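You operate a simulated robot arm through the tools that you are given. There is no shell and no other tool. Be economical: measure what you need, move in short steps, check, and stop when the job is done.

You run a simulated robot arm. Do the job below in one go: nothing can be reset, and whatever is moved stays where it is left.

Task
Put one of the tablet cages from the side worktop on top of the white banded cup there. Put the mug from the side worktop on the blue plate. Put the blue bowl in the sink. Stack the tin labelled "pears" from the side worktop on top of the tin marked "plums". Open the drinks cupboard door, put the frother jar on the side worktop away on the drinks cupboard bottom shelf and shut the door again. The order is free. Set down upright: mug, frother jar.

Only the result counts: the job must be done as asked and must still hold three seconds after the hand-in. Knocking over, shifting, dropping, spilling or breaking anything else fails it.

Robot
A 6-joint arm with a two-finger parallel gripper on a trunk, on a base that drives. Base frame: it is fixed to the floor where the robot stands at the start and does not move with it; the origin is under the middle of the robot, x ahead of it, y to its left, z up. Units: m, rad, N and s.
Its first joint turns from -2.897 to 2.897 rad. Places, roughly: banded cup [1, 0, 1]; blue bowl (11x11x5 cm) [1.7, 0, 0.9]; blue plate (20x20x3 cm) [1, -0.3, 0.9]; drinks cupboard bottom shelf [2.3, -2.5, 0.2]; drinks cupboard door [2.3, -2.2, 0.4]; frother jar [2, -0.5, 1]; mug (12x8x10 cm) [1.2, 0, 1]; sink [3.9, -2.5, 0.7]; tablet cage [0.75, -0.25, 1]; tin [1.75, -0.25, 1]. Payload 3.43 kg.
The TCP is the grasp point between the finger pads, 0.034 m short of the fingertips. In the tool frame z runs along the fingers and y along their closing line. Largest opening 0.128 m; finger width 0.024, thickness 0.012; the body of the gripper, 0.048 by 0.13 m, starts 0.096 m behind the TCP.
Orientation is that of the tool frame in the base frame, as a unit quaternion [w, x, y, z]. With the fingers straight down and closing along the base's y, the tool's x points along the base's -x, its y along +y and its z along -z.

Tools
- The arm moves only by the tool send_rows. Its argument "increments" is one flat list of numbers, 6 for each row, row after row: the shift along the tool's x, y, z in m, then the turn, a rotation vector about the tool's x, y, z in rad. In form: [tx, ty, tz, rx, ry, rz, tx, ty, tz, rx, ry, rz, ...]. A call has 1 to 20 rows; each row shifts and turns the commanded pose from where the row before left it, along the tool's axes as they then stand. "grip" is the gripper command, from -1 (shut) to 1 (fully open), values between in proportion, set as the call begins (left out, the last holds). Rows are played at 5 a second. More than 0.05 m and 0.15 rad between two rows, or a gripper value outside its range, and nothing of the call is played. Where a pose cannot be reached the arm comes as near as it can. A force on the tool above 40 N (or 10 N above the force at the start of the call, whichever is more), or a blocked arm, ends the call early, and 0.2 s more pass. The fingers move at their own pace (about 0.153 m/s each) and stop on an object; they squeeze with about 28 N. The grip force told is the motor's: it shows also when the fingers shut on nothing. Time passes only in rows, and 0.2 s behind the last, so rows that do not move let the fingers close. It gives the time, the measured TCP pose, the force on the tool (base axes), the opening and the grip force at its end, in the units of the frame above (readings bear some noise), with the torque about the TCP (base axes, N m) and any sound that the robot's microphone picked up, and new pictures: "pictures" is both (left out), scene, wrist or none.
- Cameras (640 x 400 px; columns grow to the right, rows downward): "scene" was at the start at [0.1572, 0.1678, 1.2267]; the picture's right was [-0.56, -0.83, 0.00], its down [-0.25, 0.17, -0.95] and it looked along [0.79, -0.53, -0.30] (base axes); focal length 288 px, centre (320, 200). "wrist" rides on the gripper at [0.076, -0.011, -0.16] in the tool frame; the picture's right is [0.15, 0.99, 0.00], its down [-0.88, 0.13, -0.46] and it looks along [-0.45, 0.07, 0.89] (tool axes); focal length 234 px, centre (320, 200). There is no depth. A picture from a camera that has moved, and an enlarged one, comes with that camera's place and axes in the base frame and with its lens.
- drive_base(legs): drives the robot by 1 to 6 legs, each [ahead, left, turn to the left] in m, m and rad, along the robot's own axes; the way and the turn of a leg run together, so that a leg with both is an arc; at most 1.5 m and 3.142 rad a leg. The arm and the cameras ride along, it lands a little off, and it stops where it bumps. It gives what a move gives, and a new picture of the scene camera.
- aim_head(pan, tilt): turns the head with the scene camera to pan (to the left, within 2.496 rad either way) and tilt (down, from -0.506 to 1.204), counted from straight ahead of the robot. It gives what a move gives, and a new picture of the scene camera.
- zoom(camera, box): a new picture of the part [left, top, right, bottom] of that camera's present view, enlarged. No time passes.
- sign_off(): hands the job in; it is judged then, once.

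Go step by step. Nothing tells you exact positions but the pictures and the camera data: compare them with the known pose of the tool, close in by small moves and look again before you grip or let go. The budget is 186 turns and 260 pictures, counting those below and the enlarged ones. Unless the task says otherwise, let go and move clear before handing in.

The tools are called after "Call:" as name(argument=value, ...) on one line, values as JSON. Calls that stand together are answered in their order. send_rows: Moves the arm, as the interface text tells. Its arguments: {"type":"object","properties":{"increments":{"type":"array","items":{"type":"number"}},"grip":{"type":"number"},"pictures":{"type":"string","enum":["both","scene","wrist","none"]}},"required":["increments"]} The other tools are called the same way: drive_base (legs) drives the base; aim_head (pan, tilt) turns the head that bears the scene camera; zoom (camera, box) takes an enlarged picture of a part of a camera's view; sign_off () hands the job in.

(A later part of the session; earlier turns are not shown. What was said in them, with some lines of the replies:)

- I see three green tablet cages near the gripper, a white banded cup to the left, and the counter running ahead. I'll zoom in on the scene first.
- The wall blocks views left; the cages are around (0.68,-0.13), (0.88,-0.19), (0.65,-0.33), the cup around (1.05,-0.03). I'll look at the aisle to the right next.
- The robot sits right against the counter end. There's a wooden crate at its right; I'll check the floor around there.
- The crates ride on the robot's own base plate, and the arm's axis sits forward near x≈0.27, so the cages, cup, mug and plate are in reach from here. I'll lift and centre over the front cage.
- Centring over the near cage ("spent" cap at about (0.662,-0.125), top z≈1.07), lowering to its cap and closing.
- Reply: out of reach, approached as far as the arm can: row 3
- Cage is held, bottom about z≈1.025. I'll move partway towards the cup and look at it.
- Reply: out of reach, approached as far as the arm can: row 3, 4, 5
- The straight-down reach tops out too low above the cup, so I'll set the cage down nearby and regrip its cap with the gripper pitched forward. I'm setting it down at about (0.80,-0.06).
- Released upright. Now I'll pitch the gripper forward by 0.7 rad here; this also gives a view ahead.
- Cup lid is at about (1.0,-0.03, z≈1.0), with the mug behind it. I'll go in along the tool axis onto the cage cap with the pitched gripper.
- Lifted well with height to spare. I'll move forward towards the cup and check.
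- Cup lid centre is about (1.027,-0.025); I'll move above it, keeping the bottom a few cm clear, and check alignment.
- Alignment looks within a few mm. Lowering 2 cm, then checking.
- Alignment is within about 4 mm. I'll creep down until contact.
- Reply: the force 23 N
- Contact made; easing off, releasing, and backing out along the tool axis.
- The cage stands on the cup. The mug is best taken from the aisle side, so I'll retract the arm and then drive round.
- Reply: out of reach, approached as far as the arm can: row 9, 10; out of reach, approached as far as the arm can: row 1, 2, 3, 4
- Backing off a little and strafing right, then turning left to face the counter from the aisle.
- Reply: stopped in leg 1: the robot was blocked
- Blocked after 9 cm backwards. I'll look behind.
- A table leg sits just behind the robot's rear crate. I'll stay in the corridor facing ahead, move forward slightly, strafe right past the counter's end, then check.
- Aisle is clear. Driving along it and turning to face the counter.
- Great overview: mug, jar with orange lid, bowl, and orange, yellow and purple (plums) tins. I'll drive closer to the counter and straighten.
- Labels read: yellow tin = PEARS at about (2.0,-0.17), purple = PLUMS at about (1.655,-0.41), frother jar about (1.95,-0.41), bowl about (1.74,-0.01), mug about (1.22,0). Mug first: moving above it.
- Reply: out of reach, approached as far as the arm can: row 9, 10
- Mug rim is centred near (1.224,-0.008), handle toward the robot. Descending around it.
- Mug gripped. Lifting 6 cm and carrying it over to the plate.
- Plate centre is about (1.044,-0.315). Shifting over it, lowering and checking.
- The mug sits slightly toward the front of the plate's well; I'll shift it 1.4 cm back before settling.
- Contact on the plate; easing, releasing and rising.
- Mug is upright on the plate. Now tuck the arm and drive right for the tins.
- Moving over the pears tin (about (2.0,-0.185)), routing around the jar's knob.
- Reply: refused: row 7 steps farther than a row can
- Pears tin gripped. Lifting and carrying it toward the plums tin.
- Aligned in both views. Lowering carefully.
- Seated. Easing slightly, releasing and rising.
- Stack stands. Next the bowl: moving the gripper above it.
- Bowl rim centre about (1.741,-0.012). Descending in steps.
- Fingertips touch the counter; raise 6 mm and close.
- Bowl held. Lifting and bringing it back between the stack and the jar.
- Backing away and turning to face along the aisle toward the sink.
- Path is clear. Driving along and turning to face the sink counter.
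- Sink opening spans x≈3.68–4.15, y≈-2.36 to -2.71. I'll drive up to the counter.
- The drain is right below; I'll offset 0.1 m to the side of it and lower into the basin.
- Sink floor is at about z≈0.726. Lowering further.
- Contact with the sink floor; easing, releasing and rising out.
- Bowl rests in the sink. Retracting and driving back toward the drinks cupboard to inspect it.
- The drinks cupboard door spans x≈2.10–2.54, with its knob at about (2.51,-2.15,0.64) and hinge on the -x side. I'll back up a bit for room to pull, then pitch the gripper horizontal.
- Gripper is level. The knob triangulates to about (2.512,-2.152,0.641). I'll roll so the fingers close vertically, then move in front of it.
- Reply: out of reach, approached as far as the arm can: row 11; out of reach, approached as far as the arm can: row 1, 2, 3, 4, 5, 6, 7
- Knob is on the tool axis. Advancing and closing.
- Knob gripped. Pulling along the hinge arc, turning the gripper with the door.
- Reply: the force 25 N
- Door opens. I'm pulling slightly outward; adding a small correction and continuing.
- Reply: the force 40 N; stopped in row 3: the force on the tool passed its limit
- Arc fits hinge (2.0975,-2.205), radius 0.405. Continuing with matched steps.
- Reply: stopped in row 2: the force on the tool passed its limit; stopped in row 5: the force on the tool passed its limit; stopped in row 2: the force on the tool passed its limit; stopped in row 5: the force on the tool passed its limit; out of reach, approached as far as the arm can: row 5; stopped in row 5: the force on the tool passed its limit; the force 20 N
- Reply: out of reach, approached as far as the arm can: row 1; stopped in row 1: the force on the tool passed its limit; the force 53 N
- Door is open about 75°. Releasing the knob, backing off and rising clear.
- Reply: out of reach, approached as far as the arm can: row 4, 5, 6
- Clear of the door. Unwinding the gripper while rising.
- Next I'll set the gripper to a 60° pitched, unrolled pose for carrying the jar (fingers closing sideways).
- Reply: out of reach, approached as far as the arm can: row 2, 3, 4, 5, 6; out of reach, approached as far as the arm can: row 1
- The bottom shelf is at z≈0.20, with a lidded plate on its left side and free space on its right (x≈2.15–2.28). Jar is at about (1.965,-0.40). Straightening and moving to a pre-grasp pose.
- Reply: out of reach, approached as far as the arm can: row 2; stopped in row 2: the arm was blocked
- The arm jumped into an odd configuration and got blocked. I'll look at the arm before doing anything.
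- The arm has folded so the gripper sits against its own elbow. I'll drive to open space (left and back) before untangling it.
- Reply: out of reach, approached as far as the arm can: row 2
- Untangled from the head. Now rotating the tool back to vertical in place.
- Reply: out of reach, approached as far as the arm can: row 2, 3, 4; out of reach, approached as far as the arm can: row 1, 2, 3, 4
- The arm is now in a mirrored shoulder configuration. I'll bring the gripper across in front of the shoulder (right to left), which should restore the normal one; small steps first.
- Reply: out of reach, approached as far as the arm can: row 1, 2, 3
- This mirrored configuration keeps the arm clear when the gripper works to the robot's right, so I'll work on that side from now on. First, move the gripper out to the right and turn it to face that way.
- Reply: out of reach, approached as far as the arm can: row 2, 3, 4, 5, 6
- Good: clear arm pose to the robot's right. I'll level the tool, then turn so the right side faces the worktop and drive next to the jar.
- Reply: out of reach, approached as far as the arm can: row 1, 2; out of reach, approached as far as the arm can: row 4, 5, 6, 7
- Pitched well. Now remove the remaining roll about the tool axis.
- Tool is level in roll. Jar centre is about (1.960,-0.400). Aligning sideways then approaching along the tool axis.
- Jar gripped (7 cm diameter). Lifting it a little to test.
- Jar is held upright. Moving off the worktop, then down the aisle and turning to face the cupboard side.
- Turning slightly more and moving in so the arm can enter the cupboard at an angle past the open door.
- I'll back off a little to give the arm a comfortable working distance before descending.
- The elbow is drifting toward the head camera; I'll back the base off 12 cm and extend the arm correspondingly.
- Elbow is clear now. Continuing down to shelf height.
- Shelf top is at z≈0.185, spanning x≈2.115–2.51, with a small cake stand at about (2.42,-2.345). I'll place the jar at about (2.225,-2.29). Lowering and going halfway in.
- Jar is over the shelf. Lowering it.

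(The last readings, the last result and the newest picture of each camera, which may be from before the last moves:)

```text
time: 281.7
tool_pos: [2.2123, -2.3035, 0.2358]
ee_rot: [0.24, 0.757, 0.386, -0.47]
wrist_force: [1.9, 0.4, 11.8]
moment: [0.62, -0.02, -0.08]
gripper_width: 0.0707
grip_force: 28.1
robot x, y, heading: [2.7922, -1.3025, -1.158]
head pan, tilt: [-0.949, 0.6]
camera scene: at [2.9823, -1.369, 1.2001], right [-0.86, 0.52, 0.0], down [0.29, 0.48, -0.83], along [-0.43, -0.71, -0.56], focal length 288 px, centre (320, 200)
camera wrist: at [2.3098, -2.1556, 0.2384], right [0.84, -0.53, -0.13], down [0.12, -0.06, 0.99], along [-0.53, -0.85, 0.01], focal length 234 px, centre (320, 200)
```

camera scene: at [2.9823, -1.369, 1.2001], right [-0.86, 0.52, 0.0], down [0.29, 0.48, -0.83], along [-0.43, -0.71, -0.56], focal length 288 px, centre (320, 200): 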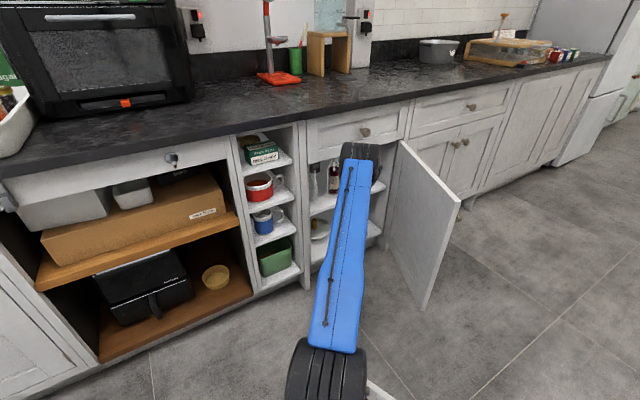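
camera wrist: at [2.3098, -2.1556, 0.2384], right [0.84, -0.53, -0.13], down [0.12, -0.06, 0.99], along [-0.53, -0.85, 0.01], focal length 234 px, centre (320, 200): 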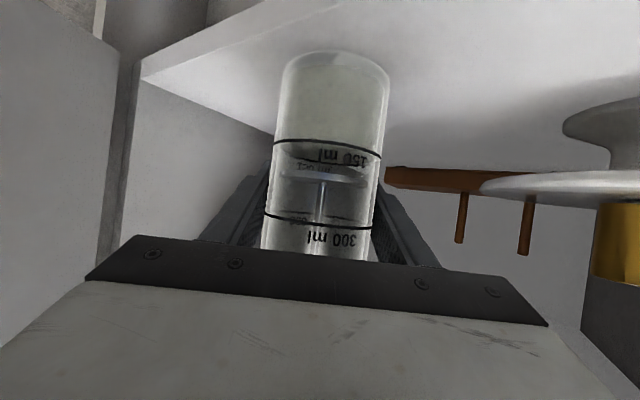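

Contact with the shelf. Easing slightly, opening partway, and backing straight out.

Call:
send_rows(increments=[-0.0009, 0, -0.0004, 0, 0, 0, 0, 0, 0, 0, 0, 0], pictures="none")

Call:
send_rows(increments=[0, 0, 0, 0, 0, 0, 0, 0, 0, 0, 0, 0, 0, 0, 0, 0, 0, 0], grip=0.6, pictures="wrist")

```text
time: 282.3
tool_pos: [2.2144, -2.3033, 0.2369]
ee_rot: [0.239, 0.757, 0.385, -0.47]
wrist_force: [-0.3, -5.8, 8.6]
moment: [-0.28, 0.4, 0.1]
gripper_width: 0.0702
grip_force: 27.8
robot x, y, heading: [2.7954, -1.3057, -1.161]
head pan, tilt: [-0.949, 0.6]
```

```text
time: 283.1
tool_pos: [2.2155, -2.302, 0.2342]
ee_rot: [0.238, 0.759, 0.385, -0.468]
wrist_force: [0.4, 0.7, -1.2]
moment: [0.0, 0.01, 0.02]
gripper_width: 0.1024
grip_force: 0.0
robot x, y, heading: [2.7963, -1.3077, -1.165]
head pan, tilt: [-0.949, 0.6]
camera wrist: at [2.3101, -2.1544, 0.2379], right [0.84, -0.53, -0.13], down [0.11, -0.06, 0.99], along [-0.53, -0.85, 0.01], focal length 234 px, centre (320, 200)
```

wrist: 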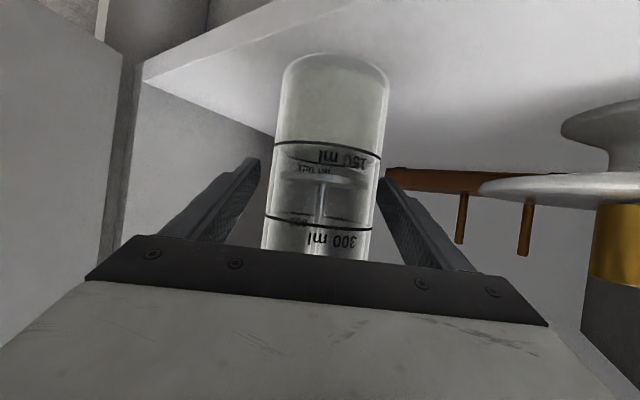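

Released and standing. Backing out along the entry path.

Call:
send_rows(increments=[0.0177, -0.0012, -0.0355, 0, 0, 0, 0.0177, -0.0012, -0.0355, 0, 0, 0, 0.0177, -0.0012, -0.0355, 0, 0, 0, 0.0177, -0.0012, -0.0355, 0, 0, 0, 0.0177, -0.0012, -0.0355, 0, 0, 0, 0.0177, -0.0012, -0.0355, 0, 0, 0, 0.0177, -0.0012, -0.0355, 0, 0, 0, 0, 0, 0, 0, 0, 0], pictures="wrist")

```text
time: 284.9
tool_pos: [2.3714, -2.0747, 0.2326]
ee_rot: [0.239, 0.758, 0.386, -0.469]
wrist_force: [0.2, 0.6, 0.0]
moment: [0.01, 0.01, 0.0]
gripper_width: 0.1025
grip_force: 0.2
robot x, y, heading: [2.7945, -1.3065, -1.165]
head pan, tilt: [-0.949, 0.6]
camera wrist: at [2.4673, -1.9271, 0.236], right [0.84, -0.53, -0.13], down [0.11, -0.06, 0.99], along [-0.53, -0.85, 0.01], focal length 234 px, centre (320, 200)
```

wrist: 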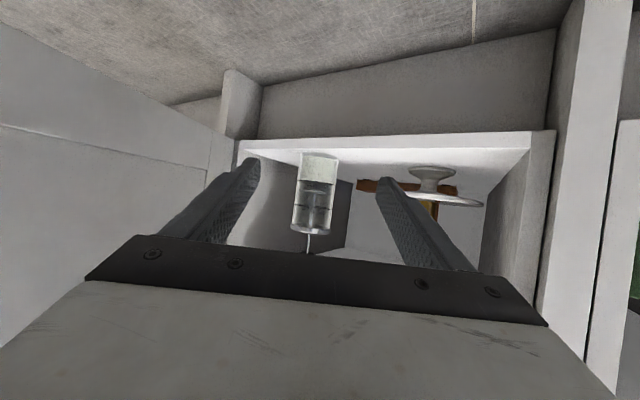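

Jar stands upright on the shelf. Next, shut the door: I'll bring the open gripper out around to the door's free edge.

Call:
send_rows(increments=[-0.0342, 0.0048, -0.021, 0, 0, 0, -0.0342, 0.0048, -0.021, 0, 0, 0, -0.0342, 0.0048, -0.021, 0, 0, 0, -0.0342, 0.0048, -0.021, 0, 0, 0, -0.0342, 0.0048, -0.021, 0, 0, 0, 0.0154, -0.0252, -0.031, 0, 0, 0, 0.0154, -0.0252, -0.031, 0, 0, 0, 0.0154, -0.0252, -0.031, 0, 0, 0, 0.0154, -0.0252, -0.031, 0, 0, 0, 0.0154, -0.0252, -0.031, 0, 0, 0, 0.0154, -0.0252, -0.031, 0, 0, 0, 0.0154, -0.0252, -0.031, 0, 0, 0, 0.0154, -0.0252, -0.031, 0, 0, 0, 0.0154, -0.0252, -0.031, 0, 0, 0, 0, 0, 0, 0, 0, 0], grip=1, pictures="both")

```text
time: 288.1
tool_pos: [2.3152, -1.7251, 0.4186]
ee_rot: [0.24, 0.758, 0.386, -0.468]
wrist_force: [0.1, -0.1, 0.5]
moment: [-0.01, -0.01, 0.0]
gripper_width: 0.1279
grip_force: 0.1
out of reach, approached as far as the arm can: row 7, 8, 9, 10, 11, 12
robot x, y, heading: [2.7945, -1.3073, -1.163]
head pan, tilt: [-0.949, 0.6]
camera scene: at [2.982, -1.3695, 1.2001], right [-0.86, 0.52, 0.0], down [0.29, 0.48, -0.82], along [-0.43, -0.71, -0.57], focal length 288 px, centre (320, 200)
camera wrist: at [2.411, -1.5773, 0.4216], right [0.84, -0.53, -0.13], down [0.11, -0.06, 0.99], along [-0.53, -0.85, 0.01], focal length 234 px, centre (320, 200)
```

scene: 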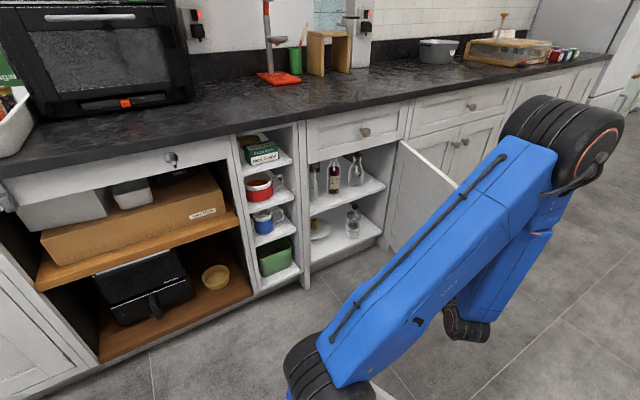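
wrist: 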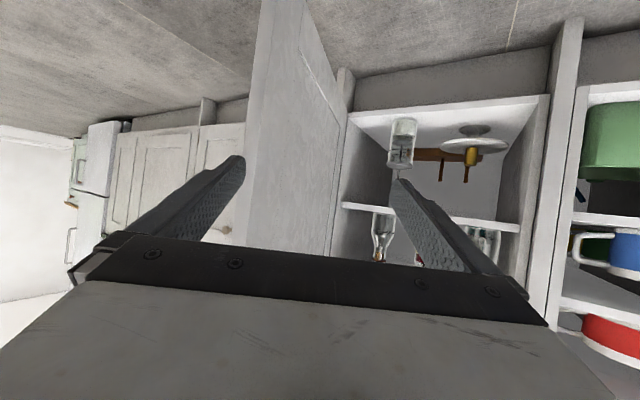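

The door's edge already sits between the open fingers in the wrist view. I'll move further over it and start sweeping it shut with the outer finger.

Call:
send_rows(increments=[-0.0217, 0.0078, 0.0437, 0, 0, 0, -0.0217, 0.0078, 0.0437, 0, 0, 0, 0.003, 0.0311, -0.0059, 0, 0, 0, 0.003, 0.0311, -0.0059, 0, 0, 0, 0.003, 0.0311, -0.0059, 0, 0, 0, 0, 0, 0, 0, 0, 0], pictures="both")

```text
time: 289.5
tool_pos: [2.3258, -1.8606, 0.4134]
ee_rot: [0.239, 0.758, 0.386, -0.468]
wrist_force: [-0.3, -0.4, 0.4]
moment: [-0.03, -0.02, 0.02]
gripper_width: 0.1281
grip_force: 0.0
out of reach, approached as far as the arm can: row 4, 5
robot x, y, heading: [2.7934, -1.3044, -1.159]
head pan, tilt: [-0.949, 0.6]
camera scene: at [2.982, -1.3694, 1.2001], right [-0.86, 0.52, 0.0], down [0.29, 0.48, -0.82], along [-0.42, -0.71, -0.57], focal length 288 px, centre (320, 200)
camera wrist: at [2.4219, -1.712, 0.4171], right [0.84, -0.53, -0.13], down [0.11, -0.06, 0.99], along [-0.53, -0.85, 0.01], focal length 234 px, centre (320, 200)
```

scene: 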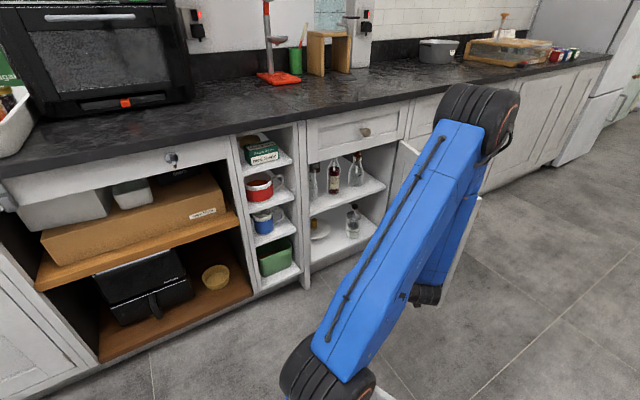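
wrist: 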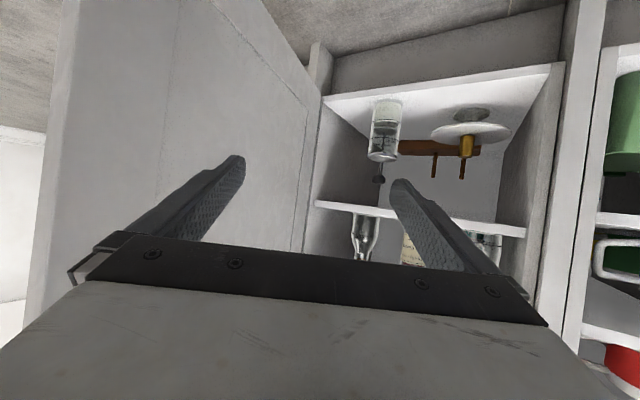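

Both fingers ended up on the inner side. I'll back out and come in again further around the edge.

Call:
send_rows(increments=[0.014, -0.0291, -0.0281, 0, 0, 0, 0.014, -0.0291, -0.0281, 0, 0, 0, 0.014, -0.0291, -0.0281, 0, 0, 0, 0.014, -0.0291, -0.0281, 0, 0, 0, -0.0105, -0.0323, 0.0211, 0, 0, 0, 0, 0, 0, 0, 0, 0], pictures="wrist")

```text
time: 290.9
tool_pos: [2.2638, -1.6934, 0.4158]
ee_rot: [0.237, 0.759, 0.384, -0.47]
wrist_force: [-0.2, 0.7, -0.1]
moment: [0.02, 0.0, -0.01]
gripper_width: 0.128
grip_force: 0.1
out of reach, approached as far as the arm can: row 1
robot x, y, heading: [2.7939, -1.305, -1.161]
head pan, tilt: [-0.949, 0.6]
camera wrist: at [2.3592, -1.5447, 0.4188], right [0.84, -0.53, -0.13], down [0.11, -0.06, 0.99], along [-0.53, -0.85, 0.01], focal length 234 px, centre (320, 200)
```

wrist: 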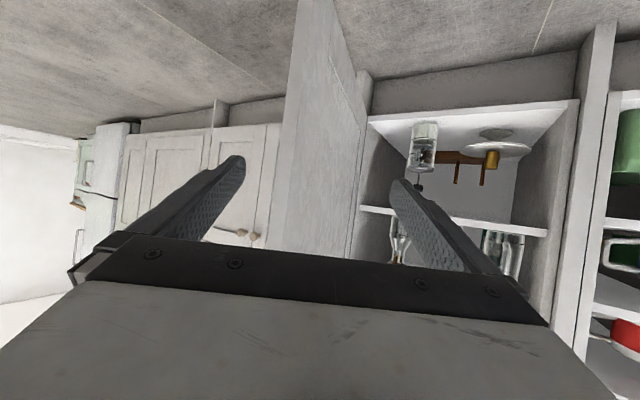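

Call:
send_rows(increments=[-0.0221, 0.0083, 0.0444, 0, 0, 0, -0.0221, 0.0083, 0.0444, 0, 0, 0, 0, 0, 0, 0, 0, 0], pictures="wrist")

```text
refused: row 1 steps farther than a row can; nothing moved
```

Call:
send_rows(increments=[-0.0147, 0.0055, 0.0296, 0, 0, 0, -0.0147, 0.0055, 0.0296, 0, 0, 0, -0.0147, 0.0055, 0.0296, 0, 0, 0, 0, 0, 0, 0, 0, 0], pictures="wrist")

```text
time: 291.9
tool_pos: [2.2195, -1.7825, 0.4142]
ee_rot: [0.239, 0.758, 0.385, -0.468]
wrist_force: [0.1, -0.4, 1.2]
moment: [-0.02, 0.04, 0.01]
gripper_width: 0.1282
grip_force: 0.1
robot x, y, heading: [2.7938, -1.3123, -1.16]
head pan, tilt: [-0.949, 0.6]
camera wrist: at [2.3152, -1.6334, 0.418], right [0.84, -0.53, -0.13], down [0.11, -0.06, 0.99], along [-0.53, -0.85, 0.01], focal length 234 px, centre (320, 200)
```

wrist: 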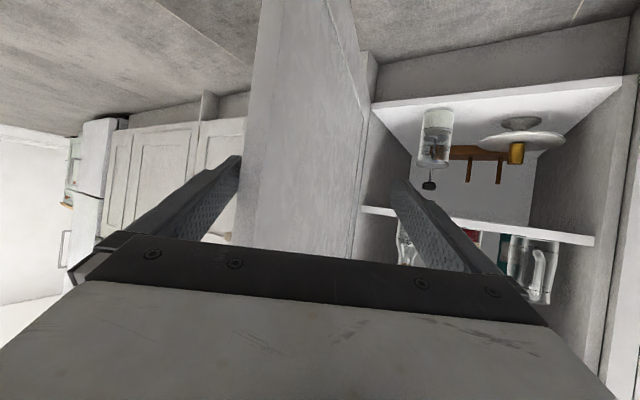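

Door edge is straddled. Sweeping it closed along its arc.

Call:
send_rows(increments=[0.003, 0.032, -0.0057, 0, 0, 0, 0.003, 0.032, -0.0057, 0, 0, 0, 0.003, 0.032, -0.0057, 0, 0, 0, 0, 0.0327, 0.0004, 0, 0, 0, 0, 0.0327, 0.0004, 0, 0, 0, 0, 0.0327, 0.0004, 0, 0, 0, 0, 0, 0, 0, 0, 0], pictures="both")

```text
time: 293.5
tool_pos: [2.3384, -1.8949, 0.4006]
ee_rot: [0.238, 0.758, 0.385, -0.47]
wrist_force: [0.0, 0.4, 0.4]
moment: [-0.01, -0.02, 0.02]
gripper_width: 0.1281
grip_force: 0.0
out of reach, approached as far as the arm can: row 4, 5, 6
robot x, y, heading: [2.7914, -1.3071, -1.162]
head pan, tilt: [-0.949, 0.6]
camera scene: at [2.982, -1.3694, 1.2001], right [-0.86, 0.52, 0.0], down [0.29, 0.48, -0.82], along [-0.42, -0.71, -0.57], focal length 288 px, centre (320, 200)
camera wrist: at [2.4346, -1.7458, 0.4049], right [0.84, -0.53, -0.13], down [0.11, -0.06, 0.99], along [-0.53, -0.85, 0.01], focal length 234 px, centre (320, 200)
```

scene: 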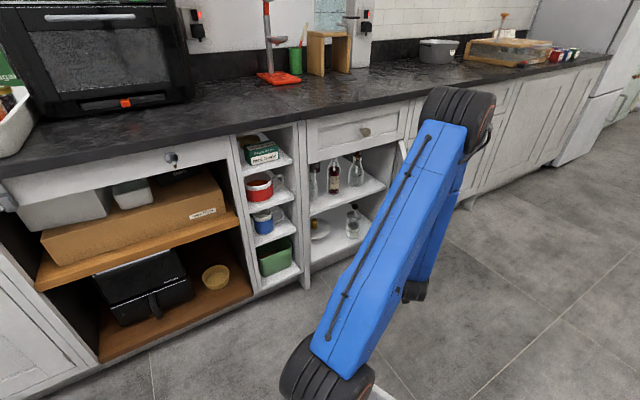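
wrist: 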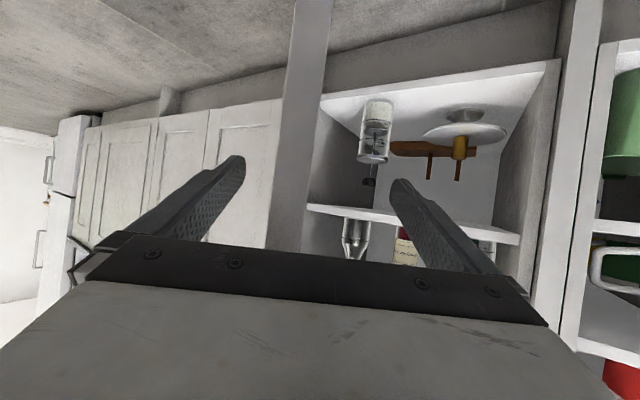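

Door follows. The arm is near its inner reach limit, so I'll use a small base move (+x) to keep pushing.

Call:
drive_base(legs=[[0.048, 0.11, 0]])

Call:
send_rows(increments=[0, 0, 0, 0, 0, 0], pictures="wrist")

```text
time: 294.8
tool_pos: [2.4612, -1.8966, 0.4019]
ee_rot: [0.239, 0.758, 0.387, -0.468]
wrist_force: [-0.2, 0.1, 0.5]
moment: [0.0, -0.01, 0.01]
gripper_width: 0.1281
grip_force: 0.1
robot x, y, heading: [2.9182, -1.3083, -1.158]
head pan, tilt: [-0.949, 0.6]
camera scene: at [3.1028, -1.3692, 1.2001], right [-0.86, 0.51, 0.0], down [0.29, 0.49, -0.82], along [-0.42, -0.71, -0.57], focal length 288 px, centre (320, 200)
```

scene: 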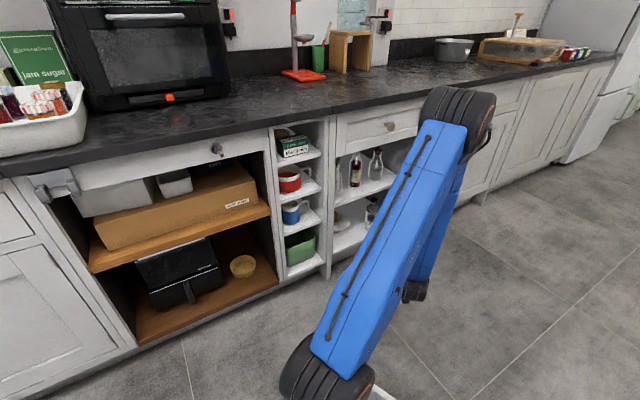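

```text
time: 295.2
tool_pos: [2.4609, -1.8971, 0.4017]
ee_rot: [0.24, 0.757, 0.386, -0.469]
wrist_force: [0.0, -0.5, 0.2]
moment: [0.01, 0.0, 0.03]
gripper_width: 0.1281
grip_force: 0.1
robot x, y, heading: [2.9172, -1.3088, -1.161]
head pan, tilt: [-0.949, 0.6]
camera wrist: at [2.5567, -1.7473, 0.4049], right [0.84, -0.53, -0.13], down [0.11, -0.06, 0.99], along [-0.53, -0.85, 0.01], focal length 234 px, centre (320, 200)
```

wrist: 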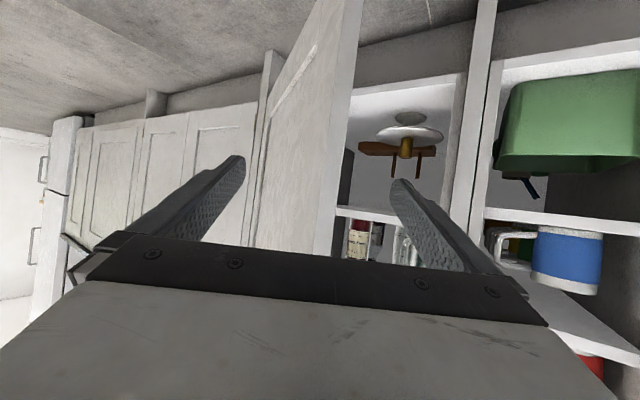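

Door is down to roughly 40°. I'll withdraw, close the fingers, and push on the outer face to finish.

Call:
send_rows(increments=[0.0178, 0, -0.0357, 0, 0, 0, 0.0178, 0, -0.0357, 0, 0, 0, 0.0178, 0, -0.0357, 0, 0, 0, 0, 0, 0, 0, 0, 0], pictures="none")

Call:
send_rows(increments=[0, 0, 0, 0, 0, 0, 0, 0, 0, 0, 0, 0, -0.0073, -0.0336, 0.0145, 0, 0, 0, -0.0073, -0.0336, 0.0145, 0, 0, 0, -0.0073, -0.0336, 0.0145, 0, 0, 0, 0, 0, 0, 0, 0, 0], grip=-1, pictures="both")

```text
time: 296.2
tool_pos: [2.4474, -1.816, 0.3813]
ee_rot: [0.241, 0.757, 0.388, -0.468]
wrist_force: [-0.6, -0.5, -0.2]
moment: [0.0, 0.0, 0.03]
gripper_width: 0.1281
grip_force: 0.0
out of reach, approached as far as the arm can: row 1, 2, 3
robot x, y, heading: [2.9121, -1.3085, -1.161]
head pan, tilt: [-0.949, 0.6]
```

```text
time: 297.6
tool_pos: [2.3356, -1.7958, 0.3816]
ee_rot: [0.24, 0.757, 0.387, -0.469]
wrist_force: [1.2, -0.6, -0.5]
moment: [-0.01, 0.01, -0.08]
gripper_width: 0.0
grip_force: 27.9
robot x, y, heading: [2.9132, -1.3084, -1.156]
head pan, tilt: [-0.949, 0.6]
camera scene: at [3.1028, -1.3692, 1.2001], right [-0.86, 0.51, 0.0], down [0.29, 0.49, -0.82], along [-0.42, -0.71, -0.57], focal length 288 px, centre (320, 200)
camera wrist: at [2.4308, -1.6477, 0.3838], right [0.84, -0.53, -0.13], down [0.11, -0.06, 0.99], along [-0.53, -0.85, 0.01], focal length 234 px, centre (320, 200)
```

scene: 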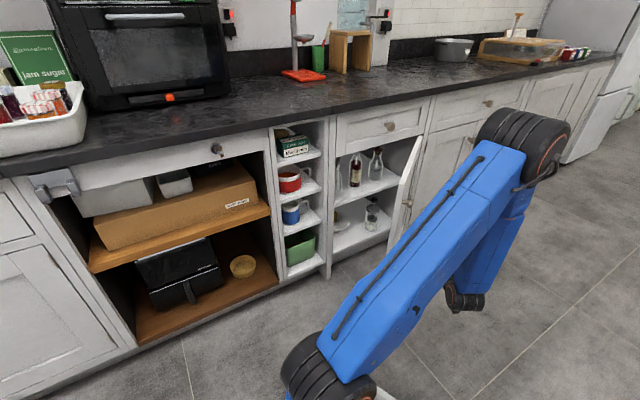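
wrist: 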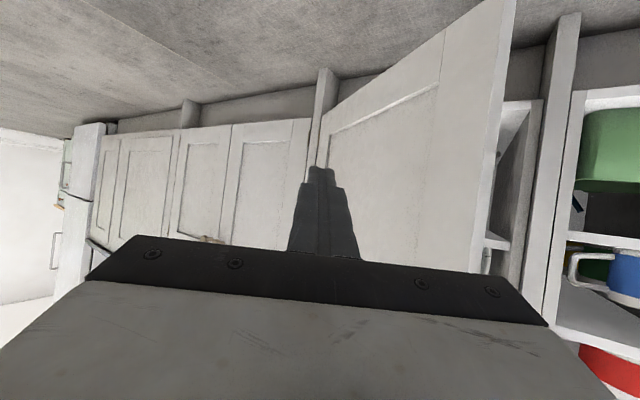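

Call:
send_rows(increments=[-0.0055, 0.0396, 0.0111, 0, 0, 0, -0.0055, 0.0396, 0.0111, 0, 0, 0, -0.0055, 0.0396, 0.0111, 0, 0, 0, 0, 0, 0, 0, 0, 0], pictures="none")

Call:
send_rows(increments=[-0.0091, 0.0335, 0.0183, 0, 0, 0, -0.0091, 0.0335, 0.0183, 0, 0, 0, -0.0091, 0.0335, 0.0183, 0, 0, 0, -0.0091, 0.0335, 0.0183, 0, 0, 0, 0, 0, 0, 0, 0, 0], pictures="both")

```text
time: 298.6
tool_pos: [2.4103, -1.8966, 0.3788]
ee_rot: [0.239, 0.758, 0.387, -0.468]
wrist_force: [0.1, 0.6, -0.1]
moment: [0.03, 0.0, -0.02]
gripper_width: 0.0
grip_force: 28.2
robot x, y, heading: [2.9152, -1.305, -1.16]
head pan, tilt: [-0.949, 0.6]
```

```text
time: 299.8
tool_pos: [2.4706, -2.0423, 0.3805]
ee_rot: [0.239, 0.757, 0.387, -0.469]
wrist_force: [0.0, 0.3, 0.0]
moment: [0.02, -0.01, -0.01]
gripper_width: 0.0001
grip_force: 28.2
robot x, y, heading: [2.9163, -1.3081, -1.159]
head pan, tilt: [-0.949, 0.6]
camera scene: at [3.1028, -1.3691, 1.2001], right [-0.86, 0.51, 0.0], down [0.29, 0.49, -0.82], along [-0.42, -0.71, -0.57], focal length 288 px, centre (320, 200)
camera wrist: at [2.5661, -1.8925, 0.3844], right [0.84, -0.53, -0.13], down [0.11, -0.06, 0.99], along [-0.53, -0.85, 0.01], focal length 234 px, centre (320, 200)
```

scene: 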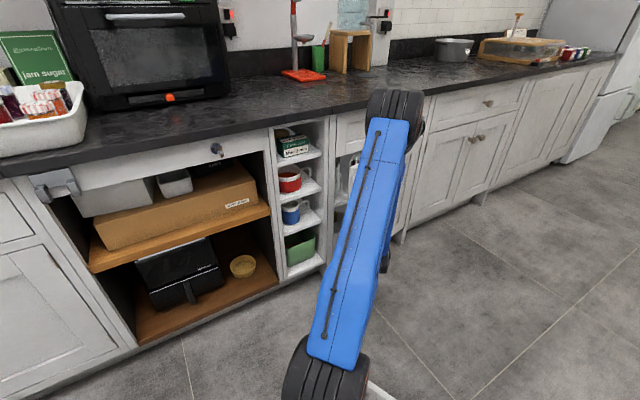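
wrist: 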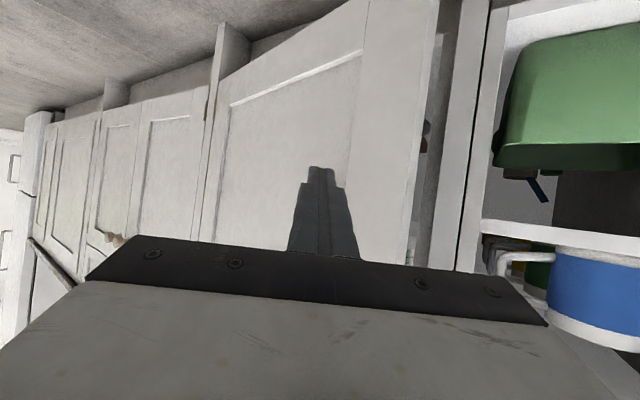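

Call:
send_rows(increments=[-0.0102, 0.025, 0.0206, 0, 0, 0, -0.0102, 0.025, 0.0206, 0, 0, 0, -0.0102, 0.025, 0.0206, 0, 0, 0, 0, 0, 0, 0, 0, 0], pictures="wrist")

Call:
send_rows(increments=[-0.0041, 0.0079, 0.0082, 0, 0, 0, -0.0041, 0.0079, 0.0082, 0, 0, 0, -0.0041, 0.0079, 0.0082, 0, 0, 0, 0, 0, 0, 0, 0, 0], pictures="both")

```text
time: 300.8
tool_pos: [2.4921, -2.1401, 0.3798]
ee_rot: [0.24, 0.757, 0.387, -0.468]
wrist_force: [0.0, -0.9, -0.3]
moment: [-0.01, 0.01, 0.02]
gripper_width: 0.0
grip_force: 27.8
robot x, y, heading: [2.9138, -1.3053, -1.16]
head pan, tilt: [-0.949, 0.6]
camera wrist: at [2.5876, -1.9914, 0.3833], right [0.84, -0.53, -0.13], down [0.11, -0.06, 0.99], along [-0.53, -0.85, 0.01], focal length 234 px, centre (320, 200)
```

wrist: 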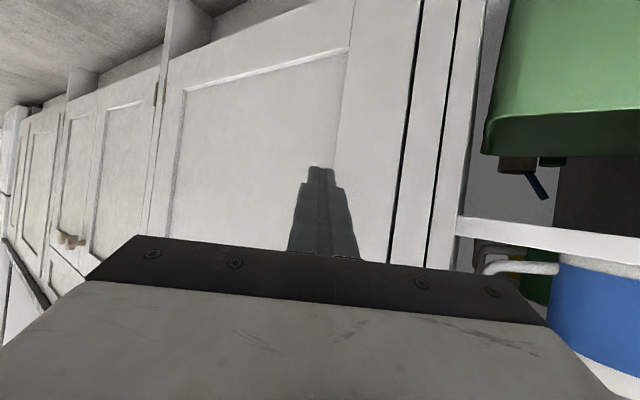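

```text
time: 301.8
tool_pos: [2.4939, -2.1766, 0.3799]
ee_rot: [0.239, 0.758, 0.386, -0.468]
wrist_force: [-0.1, -0.2, 0.0]
moment: [-0.01, 0.0, 0.03]
gripper_width: 0.0002
grip_force: 28.1
robot x, y, heading: [2.9147, -1.3051, -1.161]
head pan, tilt: [-0.949, 0.6]
camera scene: at [3.1028, -1.3692, 1.2001], right [-0.86, 0.51, 0.0], down [0.29, 0.49, -0.82], along [-0.42, -0.71, -0.57], focal length 288 px, centre (320, 200)
camera wrist: at [2.5893, -2.027, 0.3835], right [0.84, -0.53, -0.13], down [0.11, -0.06, 0.99], along [-0.53, -0.85, 0.01], focal length 234 px, centre (320, 200)
```

scene: 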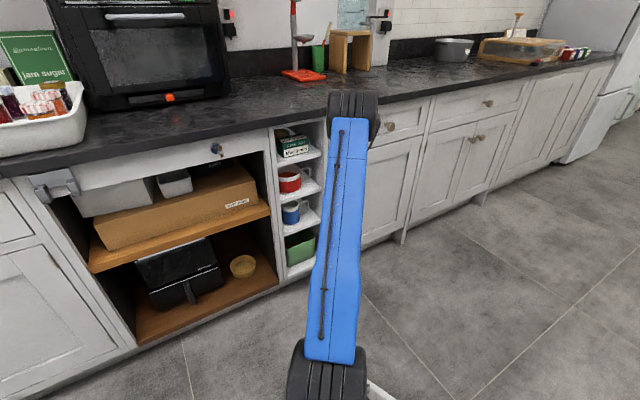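
wrist: 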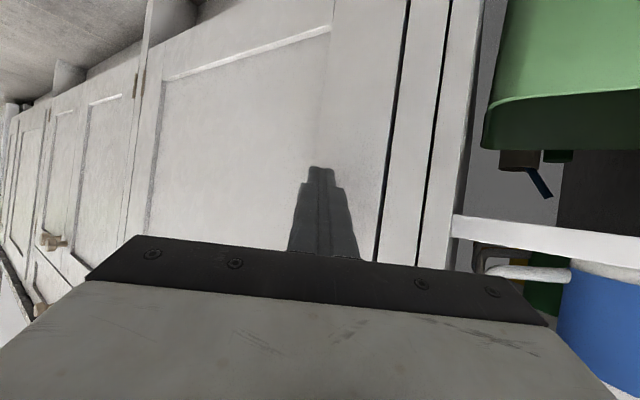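

Nearly shut. Pressing gently until it seats.

Call:
send_rows(increments=[-0.0036, 0.0059, 0.0072, 0, 0, 0, -0.0036, 0.0059, 0.0072, 0, 0, 0, -0.0036, 0.0059, 0.0072, 0, 0, 0, 0, 0, 0, 0, 0, 0], pictures="wrist")

```text
time: 302.2
tool_pos: [2.4939, -2.1795, 0.3796]
ee_rot: [0.239, 0.759, 0.386, -0.467]
wrist_force: [2.5, 12.7, 10.0]
moment: [-0.28, 0.11, -0.03]
gripper_width: 0.0
grip_force: 28.0
robot x, y, heading: [2.9144, -1.3084, -1.16]
head pan, tilt: [-0.949, 0.6]
stopped in row 2: the force on the tool passed its limit (the readings are from after the stop); the commanded pose is now the measured one
camera wrist: at [2.5901, -2.0311, 0.3837], right [0.84, -0.53, -0.13], down [0.11, -0.07, 0.99], along [-0.53, -0.85, 0.0], focal length 234 px, centre (320, 200)
```

wrist: 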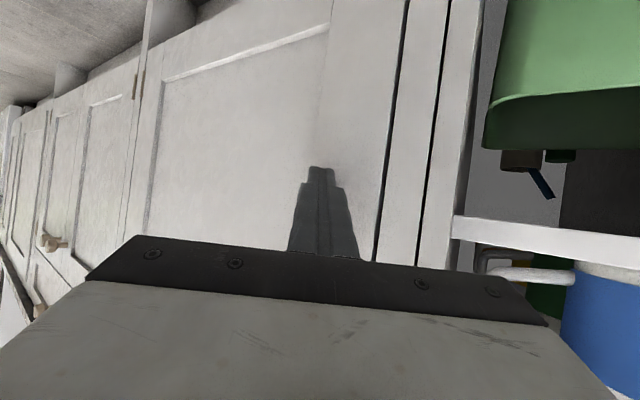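

Door seated. Backing the robot away and checking everything.

Call:
drive_base(legs=[[-0.098, 0.152, 0]])

Call:
aim_head(pan=-0.75, tilt=0.5)

```text
time: 303.7
tool_pos: [2.5952, -2.0293, 0.3786]
ee_rot: [0.239, 0.759, 0.386, -0.467]
wrist_force: [-0.3, 0.8, 0.4]
moment: [0.03, 0.03, -0.01]
gripper_width: 0.0
grip_force: 27.9
robot x, y, heading: [3.0164, -1.1572, -1.157]
head pan, tilt: [-0.949, 0.6]
camera scene: at [3.2033, -1.2168, 1.2001], right [-0.86, 0.51, 0.0], down [0.29, 0.49, -0.82], along [-0.42, -0.71, -0.57], focal length 288 px, centre (320, 200)
```

scene: 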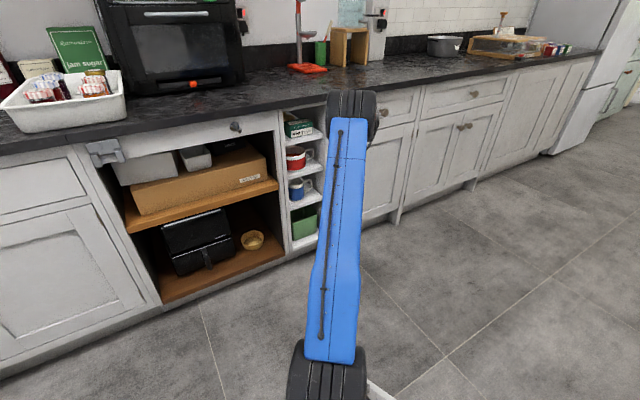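

```text
time: 304.4
tool_pos: [2.5956, -2.0302, 0.3795]
ee_rot: [0.238, 0.759, 0.386, -0.466]
wrist_force: [0.3, -0.2, -0.1]
moment: [-0.02, 0.01, -0.02]
gripper_width: 0.0003
grip_force: 27.5
robot x, y, heading: [3.0154, -1.1549, -1.159]
head pan, tilt: [-0.75, 0.499]
camera scene: at [3.2183, -1.2266, 1.2091], right [-0.94, 0.33, 0.0], down [0.16, 0.45, -0.88], along [-0.29, -0.83, -0.48], focal length 288 px, centre (320, 200)
```

scene: 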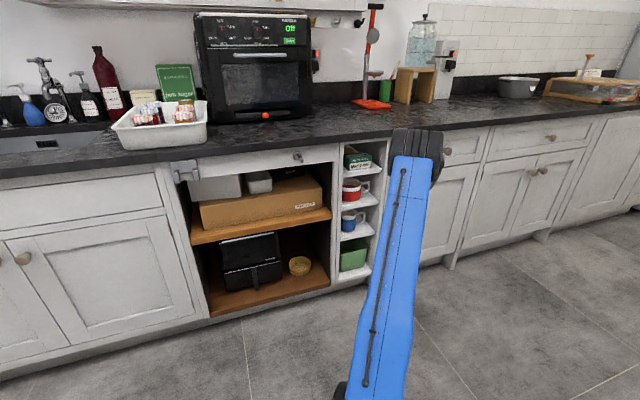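

Call:
zoom(camera="wrist", box=[0, 0, 640, 260])

Call:
aim_head(pan=-2.4, tilt=0.25)

```text
1.00 times, centred on (320, 130) of wrist
camera zoom: at [2.6914, -1.8804, 0.383], right [0.84, -0.53, -0.13], down [0.11, -0.07, 0.99], along [-0.53, -0.85, 0.0], focal length 234 px, centre (320, 270)
```

zoom: 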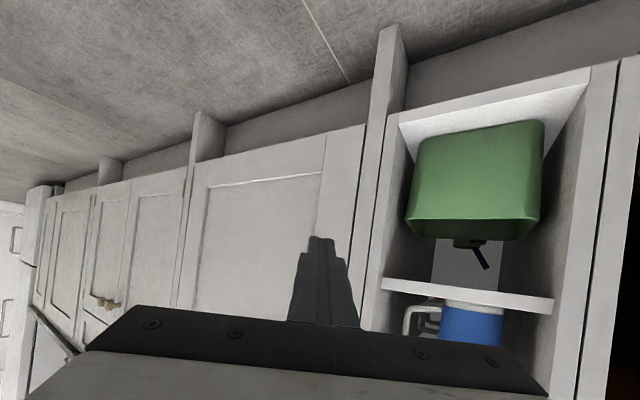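

```text
time: 306.1
tool_pos: [2.5949, -2.0291, 0.3783]
ee_rot: [0.238, 0.759, 0.386, -0.467]
wrist_force: [-0.4, 0.2, -0.2]
moment: [0.0, 0.0, 0.01]
gripper_width: 0.0001
grip_force: 27.8
robot x, y, heading: [3.0137, -1.1571, -1.157]
head pan, tilt: [-2.4, 0.25]
camera scene: at [3.1629, -1.1031, 1.2323], right [0.4, 0.92, 0.0], down [0.23, -0.1, -0.97], along [-0.89, 0.39, -0.25], focal length 288 px, centre (320, 200)
```

scene: 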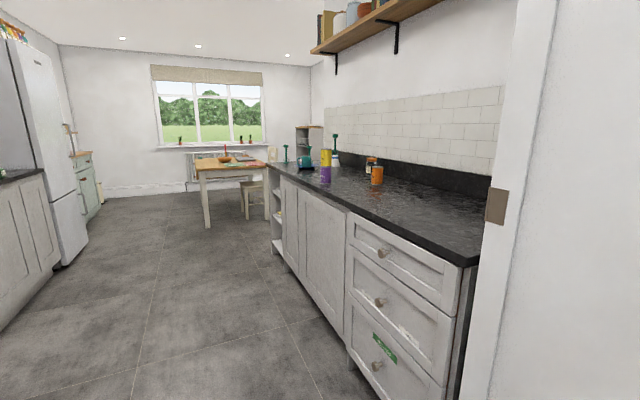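

Call:
zoom(camera="scene", box=[265, 125, 405, 200])

```text
4.57 times, centred on (335, 162) of scene
camera zoom: at [3.1629, -1.1031, 1.2323], right [0.4, 0.92, 0.0], down [0.23, -0.1, -0.97], along [-0.89, 0.39, -0.25], focal length 1318 px, centre (251, 371)
```

zoom: 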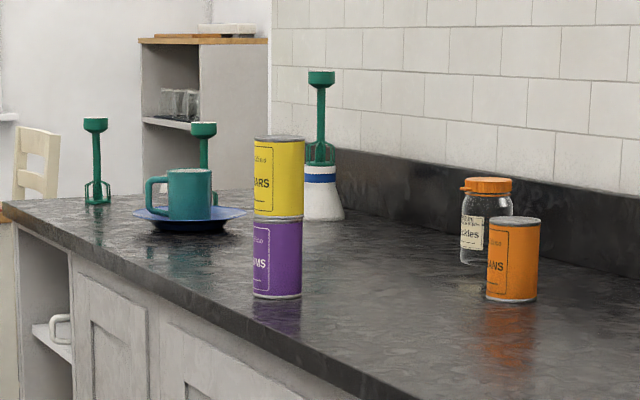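

The cage is on the cup, the mug on the plate, the pears on the plums, the bowl in the sink and the jar in the cupboard, with the door flush shut. Handing in.

Call:
sign_off()

```text
The job is handed in.
```

I did all five tasks and handed the job in; I haven't seen the verdict:
- **Cage:** one tablet cage is standing on the white banded cup.
- **Mug:** it is upright on the blue plate.
- **Bowl:** it is in the sink, beside the drain.
- **Tins:** the pears tin is stacked on the plums tin.
- **Frother jar:** it is upright on the drinks cupboard's bottom shelf, and the door is shut.
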